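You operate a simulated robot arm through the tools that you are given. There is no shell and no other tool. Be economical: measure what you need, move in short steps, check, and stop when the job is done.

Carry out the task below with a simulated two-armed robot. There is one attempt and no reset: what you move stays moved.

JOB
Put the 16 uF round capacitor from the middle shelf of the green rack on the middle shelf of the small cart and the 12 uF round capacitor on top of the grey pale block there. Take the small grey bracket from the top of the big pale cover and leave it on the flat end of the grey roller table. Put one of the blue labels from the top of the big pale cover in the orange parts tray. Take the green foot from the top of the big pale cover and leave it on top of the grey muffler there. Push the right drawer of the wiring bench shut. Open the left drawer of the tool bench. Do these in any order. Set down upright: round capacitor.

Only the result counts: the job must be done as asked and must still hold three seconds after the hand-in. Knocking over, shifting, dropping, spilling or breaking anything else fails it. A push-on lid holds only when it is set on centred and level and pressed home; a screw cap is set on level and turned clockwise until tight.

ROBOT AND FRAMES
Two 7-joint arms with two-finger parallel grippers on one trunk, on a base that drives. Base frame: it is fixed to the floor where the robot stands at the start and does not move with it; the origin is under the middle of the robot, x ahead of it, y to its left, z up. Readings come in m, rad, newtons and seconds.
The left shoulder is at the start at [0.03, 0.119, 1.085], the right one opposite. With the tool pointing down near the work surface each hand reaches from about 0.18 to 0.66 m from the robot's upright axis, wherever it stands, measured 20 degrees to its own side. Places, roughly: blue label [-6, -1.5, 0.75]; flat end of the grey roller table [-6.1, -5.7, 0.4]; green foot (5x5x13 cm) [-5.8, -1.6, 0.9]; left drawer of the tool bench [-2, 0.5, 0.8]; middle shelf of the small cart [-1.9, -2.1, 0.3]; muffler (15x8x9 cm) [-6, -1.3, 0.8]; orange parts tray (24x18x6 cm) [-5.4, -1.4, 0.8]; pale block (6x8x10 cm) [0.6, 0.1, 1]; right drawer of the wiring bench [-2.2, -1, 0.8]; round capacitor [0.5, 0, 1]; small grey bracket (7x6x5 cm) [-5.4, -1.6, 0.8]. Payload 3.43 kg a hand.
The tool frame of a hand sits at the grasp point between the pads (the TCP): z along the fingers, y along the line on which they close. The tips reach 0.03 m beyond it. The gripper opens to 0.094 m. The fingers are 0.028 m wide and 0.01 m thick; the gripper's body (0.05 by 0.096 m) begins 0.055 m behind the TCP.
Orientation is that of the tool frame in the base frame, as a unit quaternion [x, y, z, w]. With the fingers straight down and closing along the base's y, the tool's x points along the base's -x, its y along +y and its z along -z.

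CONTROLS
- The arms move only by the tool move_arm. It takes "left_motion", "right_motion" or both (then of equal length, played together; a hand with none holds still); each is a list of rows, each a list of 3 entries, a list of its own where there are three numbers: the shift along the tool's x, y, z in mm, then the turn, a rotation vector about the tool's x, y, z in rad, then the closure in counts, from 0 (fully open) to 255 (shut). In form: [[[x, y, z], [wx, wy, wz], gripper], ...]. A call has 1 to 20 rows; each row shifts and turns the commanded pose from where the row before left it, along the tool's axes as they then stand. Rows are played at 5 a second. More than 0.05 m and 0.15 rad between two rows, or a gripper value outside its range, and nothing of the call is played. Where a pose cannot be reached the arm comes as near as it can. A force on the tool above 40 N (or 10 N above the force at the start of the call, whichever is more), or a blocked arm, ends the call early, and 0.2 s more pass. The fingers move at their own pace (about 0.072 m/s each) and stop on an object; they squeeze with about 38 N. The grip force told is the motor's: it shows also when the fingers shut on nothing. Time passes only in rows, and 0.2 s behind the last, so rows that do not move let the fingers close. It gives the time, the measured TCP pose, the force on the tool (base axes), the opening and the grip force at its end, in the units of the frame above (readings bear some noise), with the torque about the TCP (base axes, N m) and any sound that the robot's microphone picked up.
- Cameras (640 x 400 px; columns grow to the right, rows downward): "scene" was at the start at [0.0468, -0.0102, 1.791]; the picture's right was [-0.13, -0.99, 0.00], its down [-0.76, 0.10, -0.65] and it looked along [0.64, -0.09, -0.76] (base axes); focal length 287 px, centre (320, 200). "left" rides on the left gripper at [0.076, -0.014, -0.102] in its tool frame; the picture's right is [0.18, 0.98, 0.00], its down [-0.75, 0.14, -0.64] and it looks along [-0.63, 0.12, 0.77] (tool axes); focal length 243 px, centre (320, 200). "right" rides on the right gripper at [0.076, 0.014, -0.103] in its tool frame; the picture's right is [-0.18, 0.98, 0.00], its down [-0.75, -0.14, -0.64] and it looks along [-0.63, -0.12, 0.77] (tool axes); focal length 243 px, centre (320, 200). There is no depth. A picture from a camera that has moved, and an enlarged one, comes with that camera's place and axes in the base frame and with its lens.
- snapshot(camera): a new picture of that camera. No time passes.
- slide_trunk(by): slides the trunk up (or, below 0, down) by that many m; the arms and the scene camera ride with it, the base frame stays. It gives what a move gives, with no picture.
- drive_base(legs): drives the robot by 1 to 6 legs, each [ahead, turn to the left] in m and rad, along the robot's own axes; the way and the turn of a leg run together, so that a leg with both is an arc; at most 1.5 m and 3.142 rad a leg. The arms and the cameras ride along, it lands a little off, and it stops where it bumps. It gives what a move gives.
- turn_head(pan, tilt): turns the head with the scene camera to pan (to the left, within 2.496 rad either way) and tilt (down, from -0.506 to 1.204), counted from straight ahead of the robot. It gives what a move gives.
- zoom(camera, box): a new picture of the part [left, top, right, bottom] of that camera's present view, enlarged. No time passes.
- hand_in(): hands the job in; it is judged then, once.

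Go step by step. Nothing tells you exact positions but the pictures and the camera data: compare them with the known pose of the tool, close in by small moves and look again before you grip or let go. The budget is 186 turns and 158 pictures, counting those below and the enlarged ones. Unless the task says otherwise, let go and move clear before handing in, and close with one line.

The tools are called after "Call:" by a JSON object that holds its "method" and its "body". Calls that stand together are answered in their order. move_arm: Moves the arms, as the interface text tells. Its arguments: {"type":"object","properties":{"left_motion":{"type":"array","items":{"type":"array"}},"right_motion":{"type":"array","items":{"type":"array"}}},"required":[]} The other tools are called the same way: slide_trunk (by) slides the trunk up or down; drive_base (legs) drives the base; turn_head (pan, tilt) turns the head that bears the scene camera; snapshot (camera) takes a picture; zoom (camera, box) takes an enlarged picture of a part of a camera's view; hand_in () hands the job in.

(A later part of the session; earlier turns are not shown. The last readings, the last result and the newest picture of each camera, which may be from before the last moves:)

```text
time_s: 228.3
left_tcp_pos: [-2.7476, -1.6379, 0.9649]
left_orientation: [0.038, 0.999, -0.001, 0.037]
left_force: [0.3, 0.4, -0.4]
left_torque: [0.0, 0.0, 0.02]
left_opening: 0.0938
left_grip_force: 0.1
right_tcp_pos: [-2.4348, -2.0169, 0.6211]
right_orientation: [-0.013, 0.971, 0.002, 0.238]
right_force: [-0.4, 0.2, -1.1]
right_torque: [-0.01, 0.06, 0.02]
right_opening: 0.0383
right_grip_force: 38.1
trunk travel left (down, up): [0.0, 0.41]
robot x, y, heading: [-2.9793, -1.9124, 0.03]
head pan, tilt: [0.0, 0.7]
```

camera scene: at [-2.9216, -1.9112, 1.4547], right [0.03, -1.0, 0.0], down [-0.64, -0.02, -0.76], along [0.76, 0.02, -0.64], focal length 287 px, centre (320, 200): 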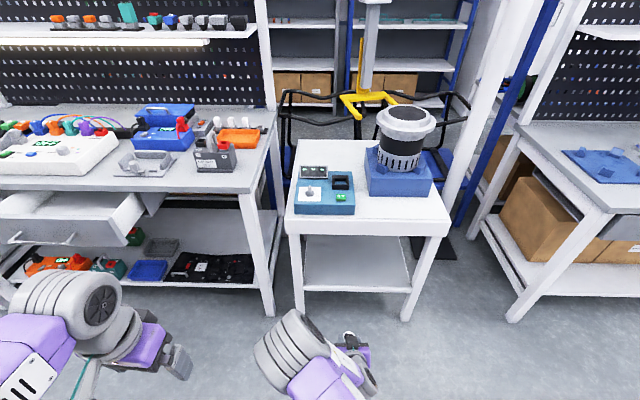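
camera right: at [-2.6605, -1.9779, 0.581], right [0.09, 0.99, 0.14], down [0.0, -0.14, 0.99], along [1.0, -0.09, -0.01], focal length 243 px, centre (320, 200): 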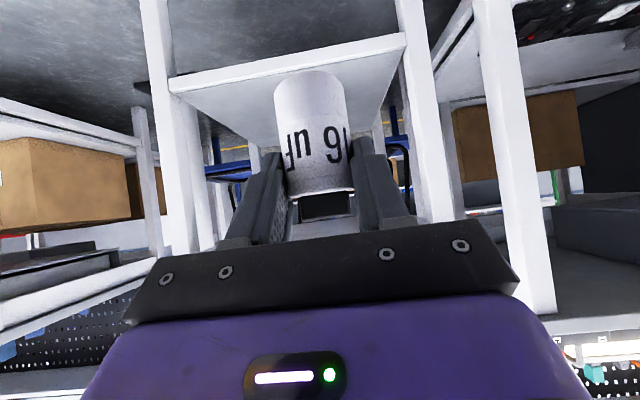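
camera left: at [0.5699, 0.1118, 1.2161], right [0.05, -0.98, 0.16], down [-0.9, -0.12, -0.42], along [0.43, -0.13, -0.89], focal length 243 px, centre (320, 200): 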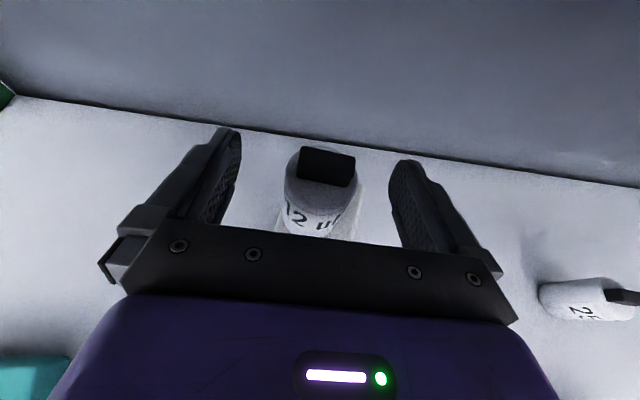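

Commanded pose follows the reached one; now at about 62° below horizontal. Testing descent there.

Call:
{"method": "move_arm", "body": {"right_motion": [[[19, 0, 37], [0, 0, 0], 255], [[19, 0, 37], [0, 0, 0], 255], [[19, 0, 37], [0, 0, 0], 255], [[19, 0, 37], [0, 0, 0], 255], [[19, 0, 37], [0, 0, 0], 255], [[19, 0, 37], [0, 0, 0], 255]]}}

```text
time_s: 229.7
left_tcp_pos: [-2.7482, -1.6388, 0.9656]
left_orientation: [0.038, 0.999, 0.0, 0.037]
left_force: [0.0, -0.4, 0.2]
left_torque: [0.01, 0.0, 0.0]
left_opening: 0.0941
left_grip_force: 0.1
right_tcp_pos: [-2.5208, -1.9496, 0.5261]
right_orientation: [-0.013, 0.971, 0.002, 0.238]
right_force: [0.5, 0.8, -0.6]
right_torque: [0.0, -0.02, -0.02]
right_opening: 0.0388
right_grip_force: 38.3
right hand out of reach, approached as far as the arm can: row 1, 2, 3, 4, 5, 6
trunk travel left (down, up): [0.0, 0.41]
robot x, y, heading: [-2.9787, -1.9115, 0.025]
head pan, tilt: [0.0, 0.7]
```

Still short; I'll test with the tool straight down.

Call:
{"method": "move_arm", "body": {"right_motion": [[[0, 0, 0], [0, 0.12, 0], 255], [[0, 0, 0], [0, 0.12, 0], 255], [[0, 0, 0], [0, 0.12, 0], 255], [[0, 0, 0], [0, 0.12, 0], 255], [[0, -30, 30], [0, 0, 0], 255], [[0, -30, 30], [0, 0, 0], 255], [[0, -30, 30], [0, 0, 0], 255], [[0, 0, 40], [0, 0, 0], 255], [[0, 0, 40], [0, 0, 0], 255]]}}

Call:
{"method": "turn_head", "body": {"pan": -0.4, "tilt": 1.1}}

Call:
{"method": "snapshot", "body": {"camera": "scene"}}

```text
time_s: 231.7
left_tcp_pos: [-2.7475, -1.6374, 0.9655]
left_orientation: [0.038, 0.999, -0.001, 0.038]
left_force: [0.8, -0.6, 0.3]
left_torque: [-0.01, -0.03, 0.01]
left_opening: 0.0939
left_grip_force: 0.0
right_tcp_pos: [-2.6096, -1.9705, 0.511]
right_orientation: [-0.013, 1.0, -0.001, 0.0]
right_force: [-0.6, 0.0, -0.4]
right_torque: [0.03, -0.02, 0.01]
right_opening: 0.0385
right_grip_force: 38.4
right hand out of reach, approached as far as the arm can: row 2, 3, 4, 5, 6, 7, 8, 9
trunk travel left (down, up): [0.0, 0.41]
robot x, y, heading: [-2.9778, -1.912, 0.029]
head pan, tilt: [0.0, 0.7]
```

```text
time_s: 232.5
left_tcp_pos: [-2.7488, -1.6387, 0.9647]
left_orientation: [0.038, 0.999, -0.001, 0.037]
left_force: [0.3, 0.5, -0.6]
left_torque: [-0.01, 0.01, 0.01]
left_opening: 0.094
left_grip_force: 0.1
right_tcp_pos: [-2.6079, -1.9709, 0.5129]
right_orientation: [-0.013, 1.0, 0.0, 0.0]
right_force: [0.2, 0.9, -0.6]
right_torque: [-0.01, -0.04, 0.01]
right_opening: 0.0385
right_grip_force: 38.0
trunk travel left (down, up): [0.0, 0.41]
robot x, y, heading: [-2.9751, -1.9116, 0.023]
head pan, tilt: [-0.4, 1.1]
```

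```text
103 pictures are left
camera scene: at [-2.9477, -1.9363, 1.4247], right [-0.36, -0.93, 0.0], down [-0.83, 0.32, -0.45], along [0.42, -0.17, -0.89], focal length 287 px, centre (320, 200)
```

scene: 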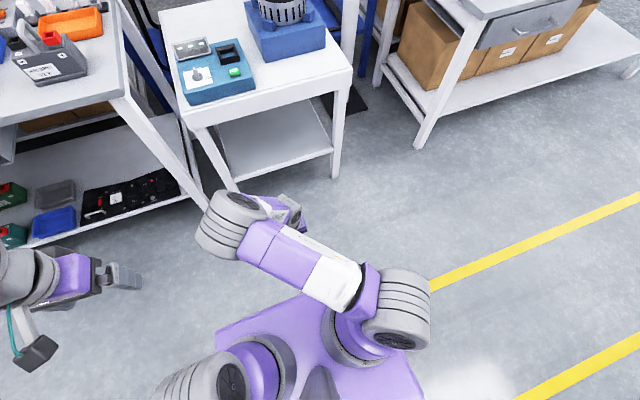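

The upper arm stays level with the elbow inward. I'll swing the hand out to its own side and try lower there.

Call:
{"method": "move_arm", "body": {"right_motion": [[[0, -30, -30], [0, 0, 0], 255], [[0, -30, -30], [0, 0, 0], 255], [[-20, -40, -10], [0, 0, 0], 255], [[-20, -40, 0], [0, 0, 0], 255], [[-20, -40, 0], [0, 0, 0], 255], [[-20, -40, 0], [0, 0, 0], 255], [[-20, -40, 0], [0, 0, 0], 255], [[-20, 0, 40], [0, 0, 0], 255], [[0, 0, 40], [0, 0, 0], 255], [[0, 0, 40], [0, 0, 0], 255], [[0, 0, 40], [0, 0, 0], 255], [[0, 0, 40], [0, 0, 0], 255], [[0, 0, 40], [0, 0, 0], 255]]}}

Call:
{"method": "snapshot", "body": {"camera": "scene"}}

```text
time_s: 235.3
left_tcp_pos: [-2.7489, -1.638, 0.9654]
left_orientation: [0.038, 0.999, 0.0, 0.037]
left_force: [0.7, 0.5, -0.5]
left_torque: [-0.01, -0.01, 0.0]
left_opening: 0.0941
left_grip_force: 0.1
right_tcp_pos: [-2.6264, -2.0015, 0.5192]
right_orientation: [-0.014, 1.0, -0.001, 0.001]
right_force: [-0.3, -0.1, -1.0]
right_torque: [-0.01, -0.02, -0.01]
right_opening: 0.0385
right_grip_force: 38.0
right hand out of reach, approached as far as the arm can: row 3, 4, 5, 6, 7, 8, 9, 10, 11, 12, 13
trunk travel left (down, up): [0.0, 0.41]
robot x, y, heading: [-2.9728, -1.9128, 0.021]
head pan, tilt: [-0.4, 1.1]
```

```text
102 pictures are left
camera scene: at [-2.9478, -1.9363, 1.4247], right [-0.37, -0.93, 0.0], down [-0.83, 0.33, -0.45], along [0.42, -0.17, -0.89], focal length 287 px, centre (320, 200)
```

scene: 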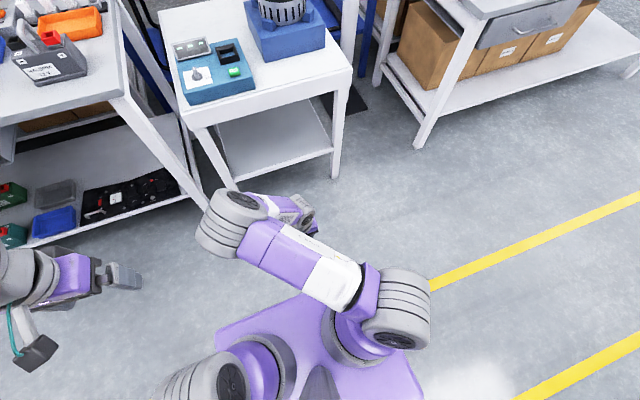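

The arm is trapped in an awkward posture; I'll raise it fully, move out to the side while high, and then check.

Call:
{"method": "move_arm", "body": {"right_motion": [[[0, 0, -45], [0, 0, 0], 255], [[0, 0, -45], [0, 0, 0], 255], [[0, 0, -45], [0, 0, 0], 255], [[0, 0, -45], [0, 0, 0], 255], [[0, 0, -45], [0, 0, 0], 255], [[0, 0, -45], [0, 0, 0], 255], [[0, 0, -45], [0, 0, 0], 255], [[0, 0, -45], [0, 0, 0], 255], [[-20, -40, 0], [0, 0, 0], 255], [[-20, -40, 0], [0, 0, 0], 255], [[-20, -40, 0], [0, 0, 0], 255], [[-20, -40, 0], [0, 0, 0], 255], [[-20, -40, 0], [0, 0, 0], 255], [[-20, -40, 0], [0, 0, 0], 255]]}}

Call:
{"method": "snapshot", "body": {"camera": "scene"}}

```text
time_s: 238.3
left_tcp_pos: [-2.7487, -1.6396, 0.966]
left_orientation: [0.038, 0.999, 0.0, 0.038]
left_force: [0.0, -0.1, 0.3]
left_torque: [0.02, 0.0, -0.01]
left_opening: 0.0939
left_grip_force: 0.0
right_tcp_pos: [-2.5346, -2.1853, 0.885]
right_orientation: [-0.015, 1.0, -0.001, 0.001]
right_force: [-0.8, 0.4, -1.4]
right_torque: [-0.04, -0.03, 0.0]
right_opening: 0.0385
right_grip_force: 37.8
right hand out of reach, approached as far as the arm can: row 13, 14
trunk travel left (down, up): [0.0, 0.41]
robot x, y, heading: [-2.9775, -1.9158, 0.025]
head pan, tilt: [-0.4, 1.1]
```

```text
101 pictures are left
camera scene: at [-2.9478, -1.9369, 1.4247], right [-0.37, -0.93, 0.0], down [-0.83, 0.33, -0.45], along [0.42, -0.17, -0.89], focal length 287 px, centre (320, 200)
```

scene: 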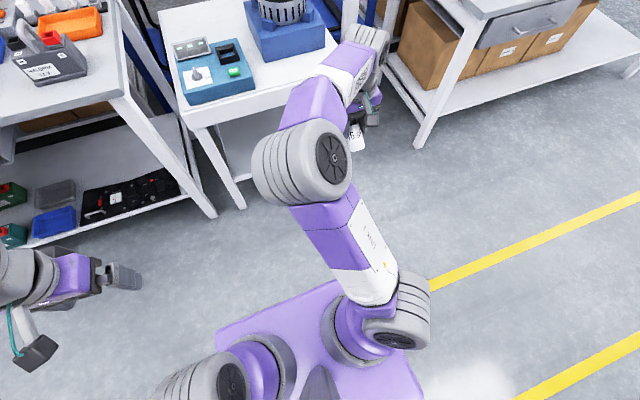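

The elbow has flipped inward. I'll bring the hand back close to its starting relative pose to make it flip out again.

Call:
{"method": "move_arm", "body": {"right_motion": [[[30, 0, -30], [0, 0, 0], 255], [[30, 0, -30], [0, 0, 0], 255], [[30, 0, -30], [0, 0, 0], 255], [[30, 0, -30], [0, 0, 0], 255], [[30, 20, 0], [0, 0, 0], 255], [[20, 20, 0], [0, 0, 0], 255], [[20, 20, 0], [0, 0, 0], 255], [[20, 20, 0], [0, 0, 0], 255], [[0, 0, 0], [0, 0, 0], 255]]}}

Call:
{"method": "snapshot", "body": {"camera": "scene"}}

```text
time_s: 240.3
left_tcp_pos: [-2.7488, -1.6385, 0.9654]
left_orientation: [0.039, 0.999, 0.0, 0.038]
left_force: [-0.3, -0.3, 0.6]
left_torque: [-0.01, -0.01, 0.01]
left_opening: 0.094
left_grip_force: 0.0
right_tcp_pos: [-2.7473, -2.1091, 1.0052]
right_orientation: [-0.013, 1.0, -0.001, 0.0]
right_force: [0.3, 0.7, -0.8]
right_torque: [0.04, 0.0, -0.04]
right_opening: 0.0388
right_grip_force: 37.7
trunk travel left (down, up): [0.0, 0.41]
robot x, y, heading: [-2.9731, -1.9133, 0.031]
head pan, tilt: [-0.4, 1.1]
```

```text
100 pictures are left
camera scene: at [-2.9477, -1.9365, 1.4247], right [-0.37, -0.93, 0.0], down [-0.83, 0.33, -0.45], along [0.42, -0.17, -0.89], focal length 287 px, centre (320, 200)
```

scene: 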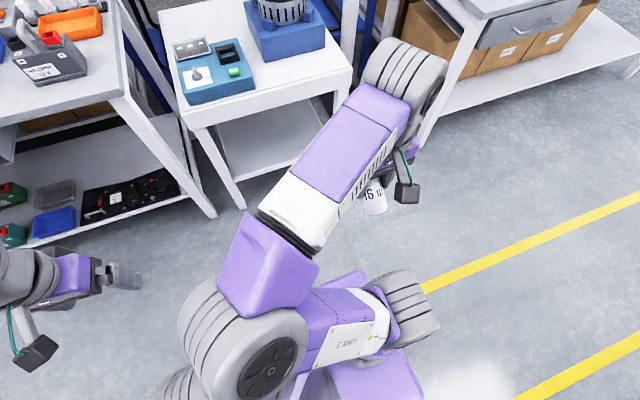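

I'll yaw the hand far to the left in place so the wrist limit pushes the elbow back outward.

Call:
{"method": "move_arm", "body": {"right_motion": [[[0, 0, 0], [0, 0, -0.15], 255], [[0, 0, 0], [0, 0, -0.15], 255], [[0, 0, 0], [0, 0, -0.15], 255], [[0, 0, 0], [0, 0, -0.15], 255], [[0, 0, 0], [0, 0, -0.15], 255], [[0, 0, 0], [0, 0, -0.15], 255], [[0, 0, 0], [0, 0, -0.15], 255], [[0, 0, 0], [0, 0, -0.15], 255], [[0, 0, 0], [0, 0, -0.15], 255], [[0, 0, 0], [0, 0, -0.15], 255], [[0, 0, 0], [0, 0, -0.15], 255], [[0, 0, 0], [0, 0, -0.15], 255], [[0, 0, 0], [0, 0, -0.15], 255], [[0, 0, 0], [0, 0, -0.15], 255], [[0, 0, 0], [0, 0, -0.15], 255], [[0, 0, 0], [0, 0, -0.15], 255]]}}

Call:
{"method": "snapshot", "body": {"camera": "scene"}}

```text
time_s: 241.3
left_tcp_pos: [-2.7491, -1.6379, 0.9654]
left_orientation: [0.038, 0.999, 0.0, 0.038]
left_force: [-0.1, 0.6, 0.1]
left_torque: [-0.02, -0.01, -0.03]
left_opening: 0.0941
left_grip_force: 0.0
right_tcp_pos: [-2.7464, -2.1365, 0.9951]
right_orientation: [-0.218, 0.975, -0.008, -0.031]
right_force: [-1.0, 0.0, -2.1]
right_torque: [0.0, -0.01, 0.0]
right_opening: 0.0386
right_grip_force: 38.0
trunk travel left (down, up): [0.0, 0.41]
robot x, y, heading: [-2.9749, -1.9109, 0.029]
head pan, tilt: [-0.4, 1.1]
stopped in row 5 (right hand): the arm was blocked; the commanded pose is now the measured one
```

```text
99 pictures are left
camera scene: at [-2.9478, -1.9364, 1.4247], right [-0.37, -0.93, 0.0], down [-0.83, 0.33, -0.45], along [0.42, -0.17, -0.89], focal length 287 px, centre (320, 200)
```

scene: 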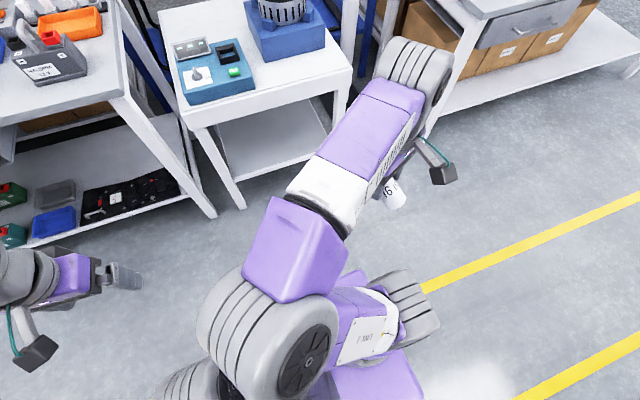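

Blocked in that folded pose. I'll extend the arm outward where the elbow is nearly straight and yaw there.

Call:
{"method": "move_arm", "body": {"right_motion": [[[-32, -27, 16], [0, 0, 0], 255], [[-32, -27, 16], [0, 0, 0], 255], [[-32, -27, 16], [0, 0, 0], 255], [[-32, -27, 16], [0, 0, 0], 255], [[-32, -27, 16], [0, 0, 0], 255], [[0, 0, 0], [0, 0, -0.15], 255], [[0, 0, 0], [0, 0, -0.15], 255], [[0, 0, 0], [0, 0, -0.15], 255], [[0, 0, 0], [0, 0, -0.15], 255], [[0, 0, 0], [0, 0, -0.15], 255], [[0, 0, 0], [0, 0, -0.15], 255], [[0, 0, 0], [0, 0, -0.15], 255], [[0, 0, 0], [0, 0, -0.15], 255]]}}

Call:
{"method": "snapshot", "body": {"camera": "scene"}}

```text
time_s: 244.2
left_tcp_pos: [-2.747, -1.6382, 0.9662]
left_orientation: [0.039, 0.999, -0.001, 0.037]
left_force: [-0.2, -0.2, -0.3]
left_torque: [0.01, 0.02, -0.03]
left_opening: 0.0941
left_grip_force: 0.1
right_tcp_pos: [-2.5485, -2.1924, 0.9069]
right_orientation: [0.732, -0.681, -0.01, 0.029]
right_force: [0.2, 0.1, -0.2]
right_torque: [0.02, -0.03, -0.01]
right_opening: 0.0386
right_grip_force: 37.7
trunk travel left (down, up): [0.0, 0.41]
robot x, y, heading: [-2.9753, -1.9123, 0.024]
head pan, tilt: [-0.4, 1.1]
```

```text
98 pictures are left
camera scene: at [-2.9477, -1.9365, 1.4247], right [-0.37, -0.93, 0.0], down [-0.83, 0.33, -0.45], along [0.42, -0.17, -0.89], focal length 287 px, centre (320, 200)
```

scene: 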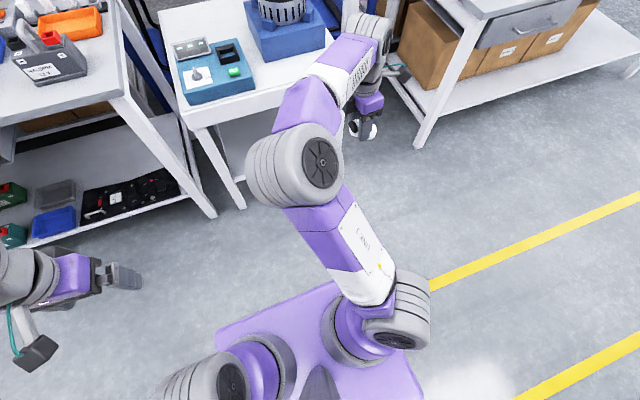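

The wrist took that yaw; continuing further in the same direction.

Call:
{"method": "move_arm", "body": {"right_motion": [[[0, 0, 0], [0, 0, -0.15], 255], [[0, 0, 0], [0, 0, -0.15], 255], [[0, 0, 0], [0, 0, -0.15], 255], [[0, 0, 0], [0, 0, -0.15], 255], [[0, 0, 0], [0, 0, -0.15], 255], [[0, 0, 0], [0, 0, -0.15], 255], [[0, 0, 0], [0, 0, -0.15], 255], [[0, 0, 0], [0, 0, -0.15], 255], [[0, 0, 0], [0, 0, -0.15], 255], [[0, 0, 0], [0, 0, -0.15], 255], [[0, 0, 0], [0, 0, -0.15], 255], [[0, 0, 0], [0, 0, -0.15], 255]]}}

Call:
{"method": "snapshot", "body": {"camera": "scene"}}

```text
time_s: 246.8
left_tcp_pos: [-2.7487, -1.6389, 0.9648]
left_orientation: [0.039, 0.999, -0.001, 0.037]
left_force: [-0.3, -0.1, 1.3]
left_torque: [0.07, -0.04, 0.01]
left_opening: 0.0939
left_grip_force: 0.1
right_tcp_pos: [-2.5482, -2.1912, 0.9064]
right_orientation: [0.988, 0.151, -0.03, 0.011]
right_force: [1.0, 0.6, -0.6]
right_torque: [0.04, 0.0, 0.02]
right_opening: 0.0387
right_grip_force: 37.9
trunk travel left (down, up): [0.0, 0.41]
robot x, y, heading: [-2.9766, -1.9129, 0.02]
head pan, tilt: [-0.4, 1.1]
```

```text
97 pictures are left
camera scene: at [-2.9478, -1.9365, 1.4247], right [-0.37, -0.93, 0.0], down [-0.83, 0.33, -0.45], along [0.42, -0.17, -0.89], focal length 287 px, centre (320, 200)
```

scene: 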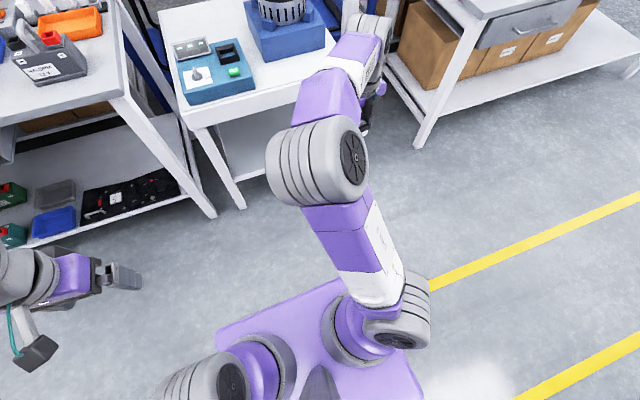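

The elbow starts to move outward; continuing.

Call:
{"method": "move_arm", "body": {"right_motion": [[[0, 0, 0], [0, 0, -0.15], 255], [[0, 0, 0], [0, 0, -0.15], 255], [[0, 0, 0], [0, 0, -0.15], 255], [[0, 0, 0], [0, 0, -0.15], 255], [[0, 0, 0], [0, 0, -0.15], 255], [[0, 0, 0], [0, 0, -0.15], 255], [[0, 0, 0], [0, 0, -0.15], 255], [[0, 0, 0], [0, 0, -0.15], 255], [[0, 0, 0], [0, 0, -0.15], 255], [[0, 0, 0], [0, 0, -0.15], 255]]}}

Call:
{"method": "snapshot", "body": {"camera": "scene"}}

```text
time_s: 248.9
left_tcp_pos: [-2.7486, -1.6386, 0.9652]
left_orientation: [0.038, 0.999, 0.0, 0.038]
left_force: [-0.3, -1.0, -1.1]
left_torque: [0.02, 0.01, 0.0]
left_opening: 0.0938
left_grip_force: 0.1
right_tcp_pos: [-2.5491, -2.1921, 0.9054]
right_orientation: [0.621, 0.783, -0.029, -0.013]
right_force: [-0.1, 0.3, -0.7]
right_torque: [0.0, -0.01, -0.01]
right_opening: 0.0386
right_grip_force: 38.1
trunk travel left (down, up): [0.0, 0.41]
robot x, y, heading: [-2.9732, -1.9146, 0.025]
head pan, tilt: [-0.4, 1.1]
```

```text
96 pictures are left
camera scene: at [-2.9477, -1.9365, 1.4247], right [-0.37, -0.93, 0.0], down [-0.83, 0.33, -0.45], along [0.42, -0.17, -0.89], focal length 287 px, centre (320, 200)
```

scene: 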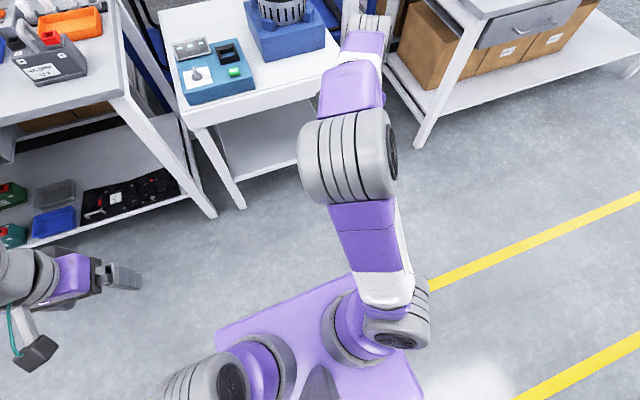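

It works; continuing the yaw to swing the elbow fully outward.

Call:
{"method": "move_arm", "body": {"right_motion": [[[0, 0, 0], [0, 0, -0.15], 255], [[0, 0, 0], [0, 0, -0.15], 255], [[0, 0, 0], [0, 0, -0.15], 255], [[0, 0, 0], [0, 0, -0.15], 255], [[0, 0, 0], [0, 0, -0.15], 255], [[0, 0, 0], [0, 0, -0.15], 255], [[0, 0, 0], [0, 0, -0.15], 255], [[0, 0, 0], [0, 0, -0.15], 255], [[0, 0, 0], [0, 0, -0.15], 255], [[0, 0, 0], [0, 0, -0.15], 255], [[0, 0, 0], [0, 0, -0.15], 255], [[0, 0, 0], [0, 0, -0.15], 255], [[0, 0, 0], [0, 0, -0.15], 255], [[0, 0, 0], [0, 0, -0.15], 255], [[0, 0, 0], [0, 0, -0.15], 255], [[0, 0, 0], [0, 0, -0.15], 255], [[0, 0, 0], [0, 0, -0.15], 255]]}}

Call:
{"method": "snapshot", "body": {"camera": "scene"}}

```text
time_s: 252.6
left_tcp_pos: [-2.7485, -1.6399, 0.9654]
left_orientation: [0.038, 0.999, 0.0, 0.037]
left_force: [0.2, 0.0, 0.1]
left_torque: [0.05, 0.0, 0.01]
left_opening: 0.0937
left_grip_force: 0.0
right_tcp_pos: [-2.5143, -1.7536, 0.9504]
right_orientation: [-0.221, 0.975, -0.007, -0.03]
right_force: [-0.4, 0.1, 0.0]
right_torque: [-0.02, -0.01, 0.0]
right_opening: 0.0383
right_grip_force: 37.9
right hand out of reach, approached as far as the arm can: row 5, 6, 7, 8, 9, 10, 11, 12, 13, 14, 15, 16, 17
trunk travel left (down, up): [0.0, 0.41]
robot x, y, heading: [-2.9769, -1.9124, 0.028]
head pan, tilt: [-0.4, 1.1]
```

```text
95 pictures are left
camera scene: at [-2.9477, -1.9364, 1.4247], right [-0.37, -0.93, 0.0], down [-0.83, 0.33, -0.45], along [0.42, -0.17, -0.89], focal length 287 px, centre (320, 200)
```

scene: 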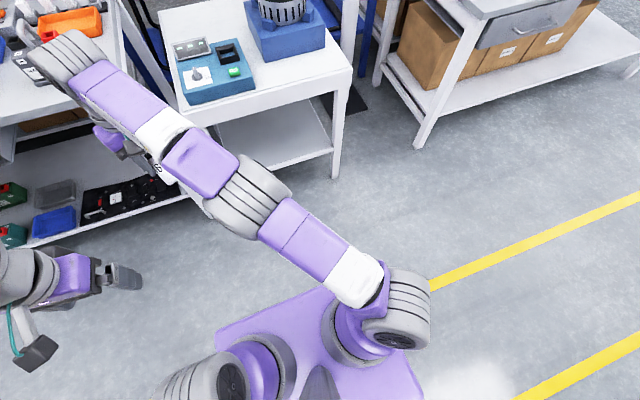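

The wrist limit now drags the hand left with a straight arm. I'll move the hand back right and inward so the elbow folds outward.

Call:
{"method": "move_arm", "body": {"right_motion": [[[29, -5, 0], [0, 0, 0], 255], [[29, -5, 0], [0, 0, 0], 255], [[29, -5, 0], [0, 0, 0], 255], [[29, -15, 0], [0, 0, 0], 255], [[29, -30, 0], [0, 0, 0], 255], [[25, -30, 0], [0, 0, 0], 255], [[25, -30, 0], [0, 0, 0], 255], [[25, -30, 0], [0, 0, 0], 255]]}}

Call:
{"method": "snapshot", "body": {"camera": "scene"}}

```text
time_s: 254.3
left_tcp_pos: [-2.7483, -1.6393, 0.966]
left_orientation: [0.038, 0.999, 0.0, 0.037]
left_force: [-0.4, -0.2, -0.1]
left_torque: [0.0, -0.01, 0.01]
left_opening: 0.0939
left_grip_force: 0.1
right_tcp_pos: [-2.7131, -1.8192, 0.9874]
right_orientation: [-0.219, 0.975, -0.008, -0.031]
right_force: [0.7, -0.6, -0.4]
right_torque: [0.02, -0.02, -0.03]
right_opening: 0.0385
right_grip_force: 37.9
right hand out of reach, approached as far as the arm can: row 1, 2, 3, 4, 5, 6, 7, 8
trunk travel left (down, up): [0.0, 0.41]
robot x, y, heading: [-2.9783, -1.912, 0.027]
head pan, tilt: [-0.4, 1.1]
```

```text
94 pictures are left
camera scene: at [-2.9482, -1.9366, 1.4247], right [-0.37, -0.93, 0.0], down [-0.83, 0.33, -0.45], along [0.42, -0.17, -0.89], focal length 287 px, centre (320, 200)
```

scene: 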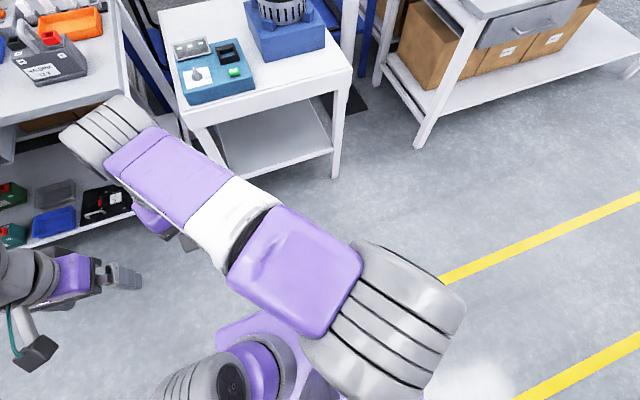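

The elbow is outward now. I'll unwind the wrist yaw while shifting the hand to the right, away from the left hand.

Call:
{"method": "move_arm", "body": {"right_motion": [[[0, 0, 0], [0, 0, 0.15], 255], [[0, 0, 0], [0, 0, 0.15], 255], [[0, 0, 0], [0, 0, 0.15], 255], [[0, 0, 0], [0, 0, 0.15], 255], [[0, 0, 0], [0, 0, 0.15], 255], [[0, 0, 0], [0, 0, 0.15], 255], [[-17, -34, 0], [0, 0, 0], 255], [[-17, -34, 0], [0, 0, 0], 255], [[-17, -34, 0], [0, 0, 0], 255], [[-17, -34, 0], [0, 0, 0], 255], [[0, 0, 0], [0, 0, 0.15], 255], [[0, 0, 0], [0, 0, 0.15], 255], [[0, 0, 0], [0, 0, 0.15], 255], [[0, 0, 0], [0, 0, 0.15], 255], [[0, 0, 0], [0, 0, 0.15], 255], [[0, 0, 0], [0, 0, 0.15], 255]]}}

Call:
{"method": "snapshot", "body": {"camera": "scene"}}

```text
time_s: 255.4
left_tcp_pos: [-2.7478, -1.6376, 0.9643]
left_orientation: [0.038, 0.999, 0.0, 0.037]
left_force: [0.3, 0.4, 0.2]
left_torque: [-0.01, 0.0, -0.02]
left_opening: 0.0938
left_grip_force: 0.0
right_tcp_pos: [-2.704, -1.838, 1.0135]
right_orientation: [0.1, 0.992, 0.053, -0.056]
right_force: [0.3, 0.7, -1.8]
right_torque: [0.04, -0.04, -0.02]
right_opening: 0.0384
right_grip_force: 38.0
trunk travel left (down, up): [0.0, 0.41]
robot x, y, heading: [-2.9789, -1.9155, 0.026]
head pan, tilt: [-0.4, 1.1]
stopped in row 5 (right hand): the arm was blocked; the commanded pose is now the measured one
```

```text
93 pictures are left
camera scene: at [-2.9477, -1.9365, 1.4247], right [-0.37, -0.93, 0.0], down [-0.83, 0.33, -0.45], along [0.42, -0.17, -0.89], focal length 287 px, centre (320, 200)
```

scene: 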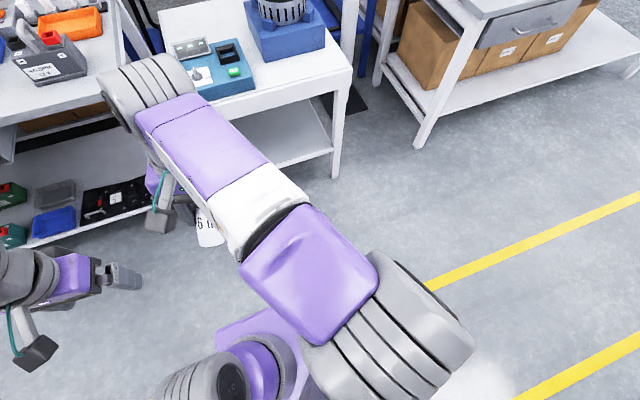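

Blocked by the tight fold; I'll extend forward-right and then keep unwinding.

Call:
{"method": "move_arm", "body": {"right_motion": [[[-37, -20, 5], [0, 0, 0], 255], [[-37, -31, 5], [0, 0, 0], 255], [[-37, -31, 5], [0, 0, 0], 255], [[-37, -35, 5], [0, 0, 0], 255], [[0, 0, 0], [0, 0, 0.15], 255], [[0, 0, 0], [0, 0, 0.15], 255], [[0, 0, 0], [0, 0, 0.15], 255], [[0, 0, 0], [0, 0, 0.15], 255], [[0, 0, 0], [0, 0, 0.15], 255], [[0, 0, 0], [0, 0, 0.15], 255], [[0, 0, 0], [0, 0, 0.15], 255], [[0, 0, 0], [0, 0, 0.15], 255], [[0, 0, 0], [0, 0, 0.15], 255], [[0, 0, 0], [0, 0, 0.15], 255]]}}

Call:
{"method": "snapshot", "body": {"camera": "scene"}}

```text
refused: row 4 steps farther than a row can; nothing moved
```

```text
92 pictures are left
camera scene: at [-2.9477, -1.9365, 1.4247], right [-0.37, -0.93, 0.0], down [-0.83, 0.33, -0.45], along [0.42, -0.17, -0.89], focal length 287 px, centre (320, 200)
```

scene: 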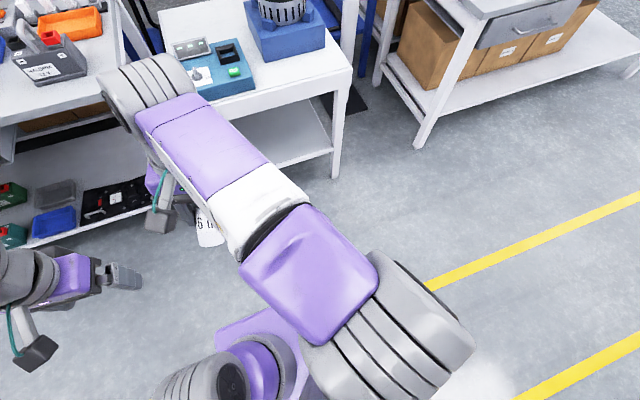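

A row was too long; resending with smaller steps.

Call:
{"method": "move_arm", "body": {"right_motion": [[[-35, -20, 5], [0, 0, 0], 255], [[-35, -30, 5], [0, 0, 0], 255], [[-35, -30, 5], [0, 0, 0], 255], [[-35, -30, 5], [0, 0, 0], 255], [[0, 0, 0], [0, 0, 0.15], 255], [[0, 0, 0], [0, 0, 0.15], 255], [[0, 0, 0], [0, 0, 0.15], 255], [[0, 0, 0], [0, 0, 0.15], 255], [[0, 0, 0], [0, 0, 0.15], 255], [[0, 0, 0], [0, 0, 0.15], 255], [[0, 0, 0], [0, 0, 0.15], 255], [[0, 0, 0], [0, 0, 0.15], 255], [[0, 0, 0], [0, 0, 0.15], 255], [[0, 0, 0], [0, 0, 0.15], 255]]}}

Call:
{"method": "snapshot", "body": {"camera": "scene"}}

```text
time_s: 258.4
left_tcp_pos: [-2.7476, -1.6378, 0.9647]
left_orientation: [0.038, 0.999, -0.001, 0.037]
left_force: [0.4, 0.3, 0.6]
left_torque: [0.0, -0.05, 0.03]
left_opening: 0.094
left_grip_force: 0.1
right_tcp_pos: [-2.5919, -1.9694, 0.9672]
right_orientation: [0.749, 0.658, 0.0, -0.076]
right_force: [0.1, 0.3, -0.3]
right_torque: [-0.02, 0.02, -0.02]
right_opening: 0.0389
right_grip_force: 38.5
trunk travel left (down, up): [0.0, 0.41]
robot x, y, heading: [-2.9741, -1.9127, 0.033]
head pan, tilt: [-0.4, 1.1]
```

```text
91 pictures are left
camera scene: at [-2.9477, -1.9364, 1.4247], right [-0.37, -0.93, 0.0], down [-0.83, 0.33, -0.45], along [0.42, -0.17, -0.89], focal length 287 px, centre (320, 200)
```

scene: 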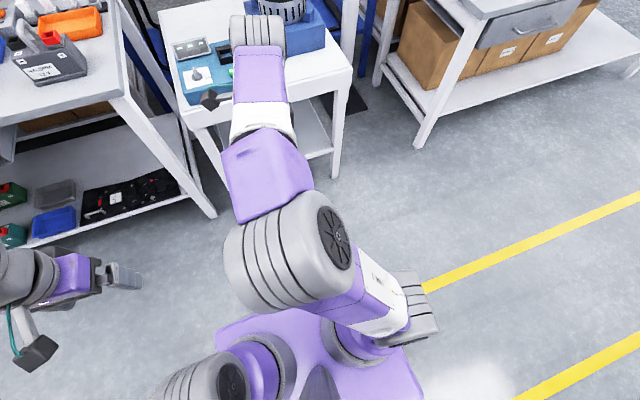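

Before fiddling further, I'll test with the free left hand (elbow outside) how low a tool-down hand can go.

Call:
{"method": "move_arm", "body": {"left_motion": [[[-20, 0, 40], [0, 0, 0], 0], [[-20, 0, 40], [0, 0, 0], 0], [[-20, 0, 40], [0, 0, 0], 0], [[-20, 0, 40], [0, 0, 0], 0], [[-20, 0, 40], [0, 0, 0], 0], [[0, 0, 40], [0, 0, 0], 0], [[0, 0, 40], [0, 0, 0], 0], [[0, 0, 40], [0, 0, 0], 0], [[0, 0, 40], [0, 0, 0], 0], [[0, 0, 40], [0, 0, 0], 0], [[0, 0, 40], [0, 0, 0], 0], [[0, 0, 40], [0, 0, 0], 0], [[0, 0, 40], [0, 0, 0], 0], [[0, 0, 40], [0, 0, 0], 0]]}}

Call:
{"method": "turn_head", "body": {"pan": 0.3, "tilt": 1.1}}

Call:
{"method": "snapshot", "body": {"camera": "scene"}}

```text
time_s: 261.4
left_tcp_pos: [-2.6075, -1.6463, 0.4117]
left_orientation: [0.039, 0.999, 0.0, 0.037]
left_force: [0.6, 0.3, 0.1]
left_torque: [-0.02, 0.0, -0.01]
left_opening: 0.094
left_grip_force: 0.1
right_tcp_pos: [-2.5917, -1.9699, 0.9664]
right_orientation: [0.748, 0.659, 0.0, -0.077]
right_force: [0.3, 0.6, -1.2]
right_torque: [-0.04, -0.02, 0.01]
right_opening: 0.0386
right_grip_force: 38.8
trunk travel left (down, up): [0.0, 0.41]
robot x, y, heading: [-2.9793, -1.9096, 0.025]
head pan, tilt: [-0.4, 1.1]
```

```text
time_s: 262.5
left_tcp_pos: [-2.606, -1.6472, 0.4133]
left_orientation: [0.038, 0.999, -0.001, 0.037]
left_force: [-0.1, 0.2, 0.0]
left_torque: [0.0, 0.01, -0.02]
left_opening: 0.0941
left_grip_force: 0.2
right_tcp_pos: [-2.5908, -1.9702, 0.9663]
right_orientation: [0.748, 0.66, 0.0, -0.076]
right_force: [0.0, -0.6, -0.7]
right_torque: [0.0, -0.02, -0.03]
right_opening: 0.0386
right_grip_force: 38.1
trunk travel left (down, up): [0.0, 0.41]
robot x, y, heading: [-2.9758, -1.9094, 0.025]
head pan, tilt: [0.3, 1.1]
```

```text
90 pictures are left
camera scene: at [-2.9467, -1.8932, 1.4247], right [0.32, -0.95, 0.0], down [-0.84, -0.28, -0.45], along [0.43, 0.14, -0.89], focal length 287 px, centre (320, 200)
```

scene: 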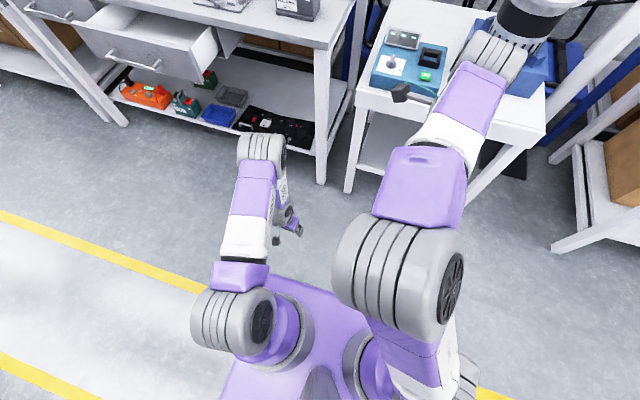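

Left, with elbow outside, gets down to z 0.41 easily. I'll test whether it also can tilt forward down there.

Call:
{"method": "move_arm", "body": {"left_motion": [[[0, 0, 0], [0, -0.12, 0], 0], [[0, 0, 0], [0, -0.12, 0], 0], [[0, 0, 0], [0, -0.12, 0], 0], [[0, 0, 0], [0, -0.12, 0], 0], [[0, 0, 20], [0, -0.1, 0], 0], [[0, 0, 30], [0, -0.1, 0], 0], [[0, 0, 20], [0, 0, 0], 0]]}}

```text
time_s: 264.1
left_tcp_pos: [-2.5659, -1.6529, 0.3592]
left_orientation: [0.036, 0.929, -0.014, 0.369]
left_force: [0.0, -0.2, 0.4]
left_torque: [0.02, 0.0, 0.05]
left_opening: 0.094
left_grip_force: 0.1
right_tcp_pos: [-2.5928, -1.9697, 0.967]
right_orientation: [0.748, 0.66, 0.0, -0.077]
right_force: [0.9, 0.4, -1.2]
right_torque: [-0.02, 0.01, 0.02]
right_opening: 0.0386
right_grip_force: 38.1
trunk travel left (down, up): [0.0, 0.41]
robot x, y, heading: [-2.9791, -1.9155, 0.022]
head pan, tilt: [0.3, 1.1]
```

The left arm is fit for the shelf, so I'll set the capacitor on the free front-right corner of the cart top with the right hand and re-grip with the left. First yaw the right hand back to face ahead.

Call:
{"method": "move_arm", "body": {"right_motion": [[[0, 0, 0], [0, 0, -0.15], 255], [[0, 0, 0], [0, 0, -0.15], 255], [[0, 0, 0], [0, 0, -0.15], 255], [[0, 0, 0], [0, 0, -0.15], 255], [[0, 0, 0], [0, 0, -0.15], 255], [[0, 0, 0], [0, 0, -0.15], 255], [[0, 0, 0], [0, 0, -0.15], 255], [[0, 0, 0], [0, 0, -0.15], 255], [[0, 0, 0], [0, 0, -0.15], 255], [[0, 0, 0], [0, 0, -0.15], 255], [[0, 0, 0], [0, 0, -0.15], 255], [[0, 0, 0], [0, 0, -0.05], 255]]}}

Call:
{"method": "turn_head", "body": {"pan": -0.2, "tilt": 0.95}}

Call:
{"method": "snapshot", "body": {"camera": "scene"}}

```text
time_s: 266.7
left_tcp_pos: [-2.5662, -1.6519, 0.3589]
left_orientation: [0.037, 0.929, -0.014, 0.367]
left_force: [0.1, -0.6, -0.7]
left_torque: [0.0, -0.03, 0.02]
left_opening: 0.094
left_grip_force: 0.0
right_tcp_pos: [-2.5939, -1.9528, 0.9687]
right_orientation: [0.0, 0.997, 0.058, -0.05]
right_force: [-0.7, 0.0, -0.9]
right_torque: [0.02, -0.03, -0.04]
right_opening: 0.0387
right_grip_force: 37.4
right hand out of reach, approached as far as the arm can: row 12
trunk travel left (down, up): [0.0, 0.41]
robot x, y, heading: [-2.977, -1.9144, 0.023]
head pan, tilt: [0.3, 1.1]
```

```text
time_s: 267.6
left_tcp_pos: [-2.5667, -1.6516, 0.3576]
left_orientation: [0.036, 0.929, -0.014, 0.368]
left_force: [-0.6, -0.1, 0.5]
left_torque: [-0.01, 0.0, 0.03]
left_opening: 0.0937
left_grip_force: 0.0
right_tcp_pos: [-2.594, -1.9522, 0.9701]
right_orientation: [0.001, 0.997, 0.058, -0.051]
right_force: [-0.1, -0.3, -0.7]
right_torque: [0.01, -0.02, -0.05]
right_opening: 0.0385
right_grip_force: 37.9
trunk travel left (down, up): [0.0, 0.41]
robot x, y, heading: [-2.9791, -1.9123, 0.022]
head pan, tilt: [-0.201, 0.949]
```

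```text
89 pictures are left
camera scene: at [-2.9349, -1.9259, 1.4349], right [-0.17, -0.98, 0.0], down [-0.8, 0.14, -0.58], along [0.57, -0.1, -0.81], focal length 287 px, centre (320, 200)
```

scene: 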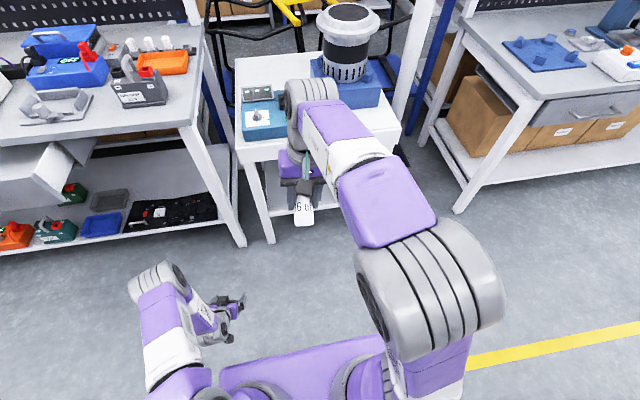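

The elbow is outside again with yaw zero. I'll level the hand and pitch it back to its 40° gripping tilt.

Call:
{"method": "move_arm", "body": {"right_motion": [[[0, 0, 0], [0.117, 0, 0], 255], [[0, 0, 0], [0, -0.139, 0], 255], [[0, 0, 0], [0, -0.139, 0], 255], [[0, 0, 0], [0, -0.139, 0], 255], [[0, 0, 0], [0, -0.139, 0], 255], [[0, 0, 0], [0, -0.139, 0], 255], [[0, 0, 0], [0, -0.139, 0], 255], [[0, 0, 0], [0, -0.138, 0], 255], [[0, 0, 0], [0, 0, 0], 255]]}}

Call:
{"method": "snapshot", "body": {"camera": "scene"}}

```text
time_s: 269.6
left_tcp_pos: [-2.5654, -1.651, 0.358]
left_orientation: [0.035, 0.929, -0.014, 0.369]
left_force: [-0.9, 0.3, 0.1]
left_torque: [-0.02, -0.01, -0.02]
left_opening: 0.0941
left_grip_force: 0.0
right_tcp_pos: [-2.5916, -1.9453, 0.965]
right_orientation: [0.01, 0.914, 0.032, 0.405]
right_force: [-0.4, 0.6, -0.4]
right_torque: [-0.02, 0.0, 0.0]
right_opening: 0.0383
right_grip_force: 37.7
right hand out of reach, approached as far as the arm can: row 1
trunk travel left (down, up): [0.0, 0.41]
robot x, y, heading: [-2.9785, -1.9141, 0.026]
head pan, tilt: [-0.201, 0.949]
```

```text
88 pictures are left
camera scene: at [-2.9349, -1.926, 1.4349], right [-0.17, -0.98, 0.0], down [-0.8, 0.14, -0.58], along [0.57, -0.1, -0.81], focal length 287 px, centre (320, 200)
```

scene: 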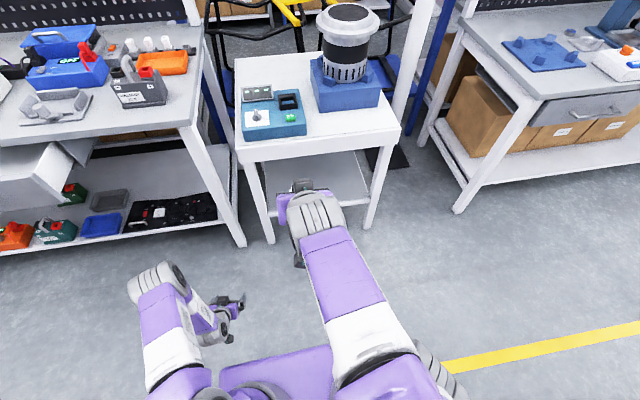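

Posture restored. I'll correct the small roll/pitch errors, move 0.24 m outward at this height, then try descending in steps from there.

Call:
{"method": "move_arm", "body": {"right_motion": [[[0, -40, 0], [0, -0.033, 0], 255], [[0, -40, 0], [0, 0, -0.09], 255], [[0, -40, 0], [0, 0, 0], 255], [[0, -40, 0], [0, 0, 0], 255], [[0, -40, 0], [0, 0, 0], 255], [[0, -40, 0], [0, 0, 0], 255], [[37, 0, 31], [0, 0, 0], 255], [[37, 0, 31], [0, 0, 0], 255], [[37, 0, 31], [0, 0, 0], 255], [[37, 0, 31], [0, 0, 0], 255]]}}

Call:
{"method": "snapshot", "body": {"camera": "scene"}}

```text
time_s: 271.4
left_tcp_pos: [-2.5653, -1.653, 0.359]
left_orientation: [0.036, 0.929, -0.014, 0.368]
left_force: [0.0, 0.0, 0.6]
left_torque: [0.01, -0.03, 0.01]
left_opening: 0.094
left_grip_force: 0.0
right_tcp_pos: [-2.6427, -1.8756, 0.8854]
right_orientation: [-0.134, 0.876, 0.06, 0.459]
right_force: [0.7, -0.6, -2.1]
right_torque: [-0.02, 0.03, 0.05]
right_opening: 0.0385
right_grip_force: 38.1
right hand out of reach, approached as far as the arm can: row 1, 2, 3, 4, 5, 6, 7, 8
trunk travel left (down, up): [0.0, 0.41]
robot x, y, heading: [-2.9752, -1.9109, 0.024]
head pan, tilt: [-0.201, 0.949]
stopped in row 8 (right hand): the arm was blocked; the commanded pose is now the measured one
```

```text
87 pictures are left
camera scene: at [-2.9347, -1.9263, 1.4349], right [-0.17, -0.98, 0.0], down [-0.8, 0.14, -0.58], along [0.57, -0.1, -0.81], focal length 287 px, centre (320, 200)
```

scene: 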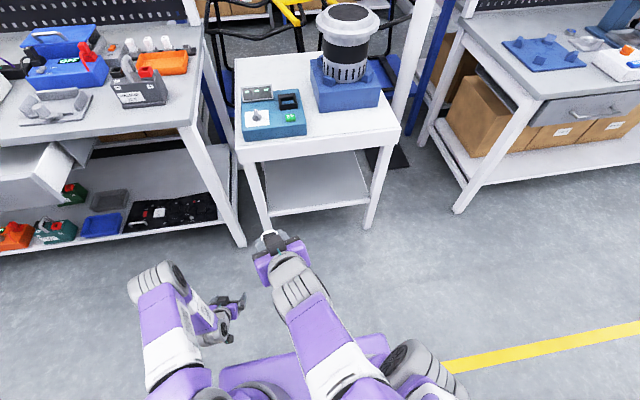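

The wrist joint is at its limit, so I'll unwind it by rolling about the finger axis at this tilt, where it should not drag the elbow.

Call:
{"method": "move_arm", "body": {"right_motion": [[[-35, 0, 5], [0, 0, 0.15], 255], [[-35, 0, 5], [0, 0, 0.15], 255], [[-35, 0, 5], [0, 0, 0.15], 255], [[0, 0, 0], [0, 0, 0.15], 255], [[0, 0, 0], [0, 0, 0.15], 255], [[0, 0, 0], [0, 0, 0.15], 255], [[0, 0, 0], [0, 0, 0.15], 255], [[0, 0, 0], [0, 0, 0.15], 255], [[0, 0, 0], [0, 0, 0.15], 255], [[0, 0, 0], [0, 0, 0.15], 255], [[0, 0, 0], [0, 0, 0.15], 255], [[0, 0, 0], [0, 0, 0.15], 255]]}}

Call:
{"method": "snapshot", "body": {"camera": "scene"}}

```text
time_s: 274.0
left_tcp_pos: [-2.566, -1.6527, 0.3578]
left_orientation: [0.036, 0.929, -0.014, 0.369]
left_force: [0.5, 0.7, 1.0]
left_torque: [0.02, 0.0, 0.03]
left_opening: 0.0939
left_grip_force: 0.1
right_tcp_pos: [-2.5716, -1.8701, 0.9673]
right_orientation: [0.614, 0.642, 0.415, 0.198]
right_force: [0.0, -0.8, -1.7]
right_torque: [-0.03, 0.03, 0.04]
right_opening: 0.0383
right_grip_force: 37.7
trunk travel left (down, up): [0.0, 0.41]
robot x, y, heading: [-2.9758, -1.9121, 0.027]
head pan, tilt: [-0.201, 0.949]
```

```text
86 pictures are left
camera scene: at [-2.9348, -1.926, 1.4349], right [-0.17, -0.98, 0.0], down [-0.8, 0.14, -0.58], along [0.57, -0.1, -0.81], focal length 287 px, centre (320, 200)
```

scene: 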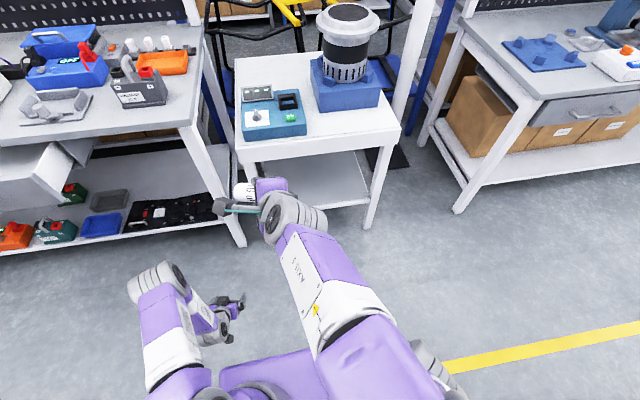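

The elbow stays out. Continue unwinding.

Call:
{"method": "move_arm", "body": {"right_motion": [[[0, 0, 0], [0, 0, 0.15], 255], [[0, 0, 0], [0, 0, 0.15], 255], [[0, 0, 0], [0, 0, 0.15], 255], [[0, 0, 0], [0, 0, 0.15], 255], [[0, 0, 0], [0, 0, 0.15], 255], [[0, 0, 0], [0, 0, 0.15], 255], [[0, 0, 0], [0, 0, 0.15], 255], [[0, 0, 0], [0, 0, 0.15], 255], [[0, 0, 0], [0, 0, 0.15], 255], [[0, 0, 0], [0, 0, 0.15], 255], [[0, 0, 0], [0, 0, 0.15], 255], [[0, 0, 0], [0, 0, 0.15], 255], [[0, 0, 0], [0, 0, 0.15], 255], [[0, 0, 0], [0, 0, 0.15], 255], [[0, 0, 0], [0, 0, 0.15], 255], [[0, 0, 0], [0, 0, 0.15], 255], [[0, 0, 0], [0, 0, 0.15], 255], [[0, 0, 0], [0, 0, 0.15], 255]]}}

Call:
{"method": "snapshot", "body": {"camera": "scene"}}

```text
time_s: 274.8
left_tcp_pos: [-2.5657, -1.6518, 0.3597]
left_orientation: [0.037, 0.929, -0.014, 0.368]
left_force: [-0.6, 0.1, -0.5]
left_torque: [0.02, -0.02, 0.01]
left_opening: 0.0938
left_grip_force: 0.1
right_tcp_pos: [-2.5723, -1.8663, 0.9697]
right_orientation: [0.726, 0.513, 0.449, 0.092]
right_force: [-0.8, -0.6, -0.3]
right_torque: [-0.01, 0.02, 0.02]
right_opening: 0.0384
right_grip_force: 37.8
trunk travel left (down, up): [0.0, 0.41]
robot x, y, heading: [-2.9773, -1.9122, 0.026]
head pan, tilt: [-0.201, 0.949]
stopped in row 3 (right hand): the arm was blocked; the commanded pose is now the measured one
```

```text
85 pictures are left
camera scene: at [-2.9348, -1.926, 1.4349], right [-0.17, -0.98, 0.0], down [-0.8, 0.14, -0.58], along [0.57, -0.1, -0.81], focal length 287 px, centre (320, 200)
```

scene: 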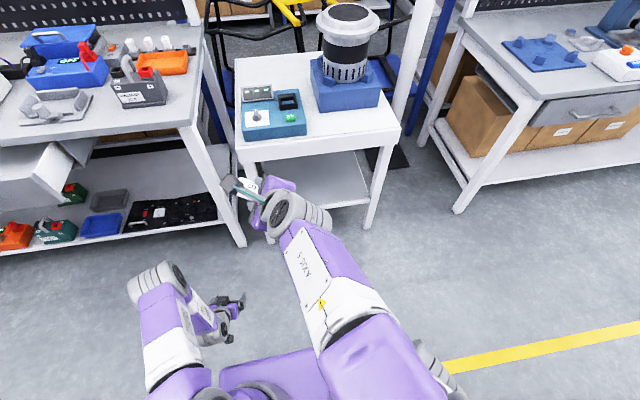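

Blocked again by the fold; I'll extend forward-right and then continue rolling.

Call:
{"method": "move_arm", "body": {"right_motion": [[[-23, 33, 13], [0, 0, 0], 255], [[-23, 33, 13], [0, 0, 0], 255], [[-23, 33, 13], [0, 0, 0], 255], [[-23, 33, 13], [0, 0, 0], 255], [[0, 0, 0], [0, 0, 0.15], 255], [[0, 0, 0], [0, 0, 0.15], 255], [[0, 0, 0], [0, 0, 0.15], 255], [[0, 0, 0], [0, 0, 0.15], 255], [[0, 0, 0], [0, 0, 0.15], 255], [[0, 0, 0], [0, 0, 0.15], 255], [[0, 0, 0], [0, 0, 0.15], 255], [[0, 0, 0], [0, 0, 0.15], 255], [[0, 0, 0], [0, 0, 0.15], 255], [[0, 0, 0], [0, 0, 0.15], 255]]}}

Call:
{"method": "snapshot", "body": {"camera": "scene"}}

```text
time_s: 277.8
left_tcp_pos: [-2.5651, -1.6524, 0.3574]
left_orientation: [0.037, 0.929, -0.014, 0.367]
left_force: [0.0, -0.1, 1.0]
left_torque: [0.01, -0.01, -0.03]
left_opening: 0.0941
left_grip_force: 0.1
right_tcp_pos: [-2.4524, -1.9852, 0.9665]
right_orientation: [0.881, -0.121, 0.391, -0.239]
right_force: [0.2, 0.1, -1.2]
right_torque: [0.04, 0.03, -0.03]
right_opening: 0.0386
right_grip_force: 38.1
trunk travel left (down, up): [0.0, 0.41]
robot x, y, heading: [-2.9783, -1.9117, 0.027]
head pan, tilt: [-0.201, 0.949]
```

```text
84 pictures are left
camera scene: at [-2.9348, -1.926, 1.4349], right [-0.17, -0.98, 0.0], down [-0.8, 0.14, -0.58], along [0.57, -0.1, -0.81], focal length 287 px, centre (320, 200)
```

scene: 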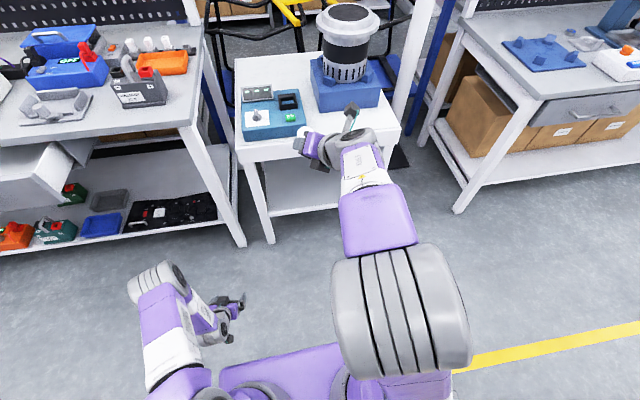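

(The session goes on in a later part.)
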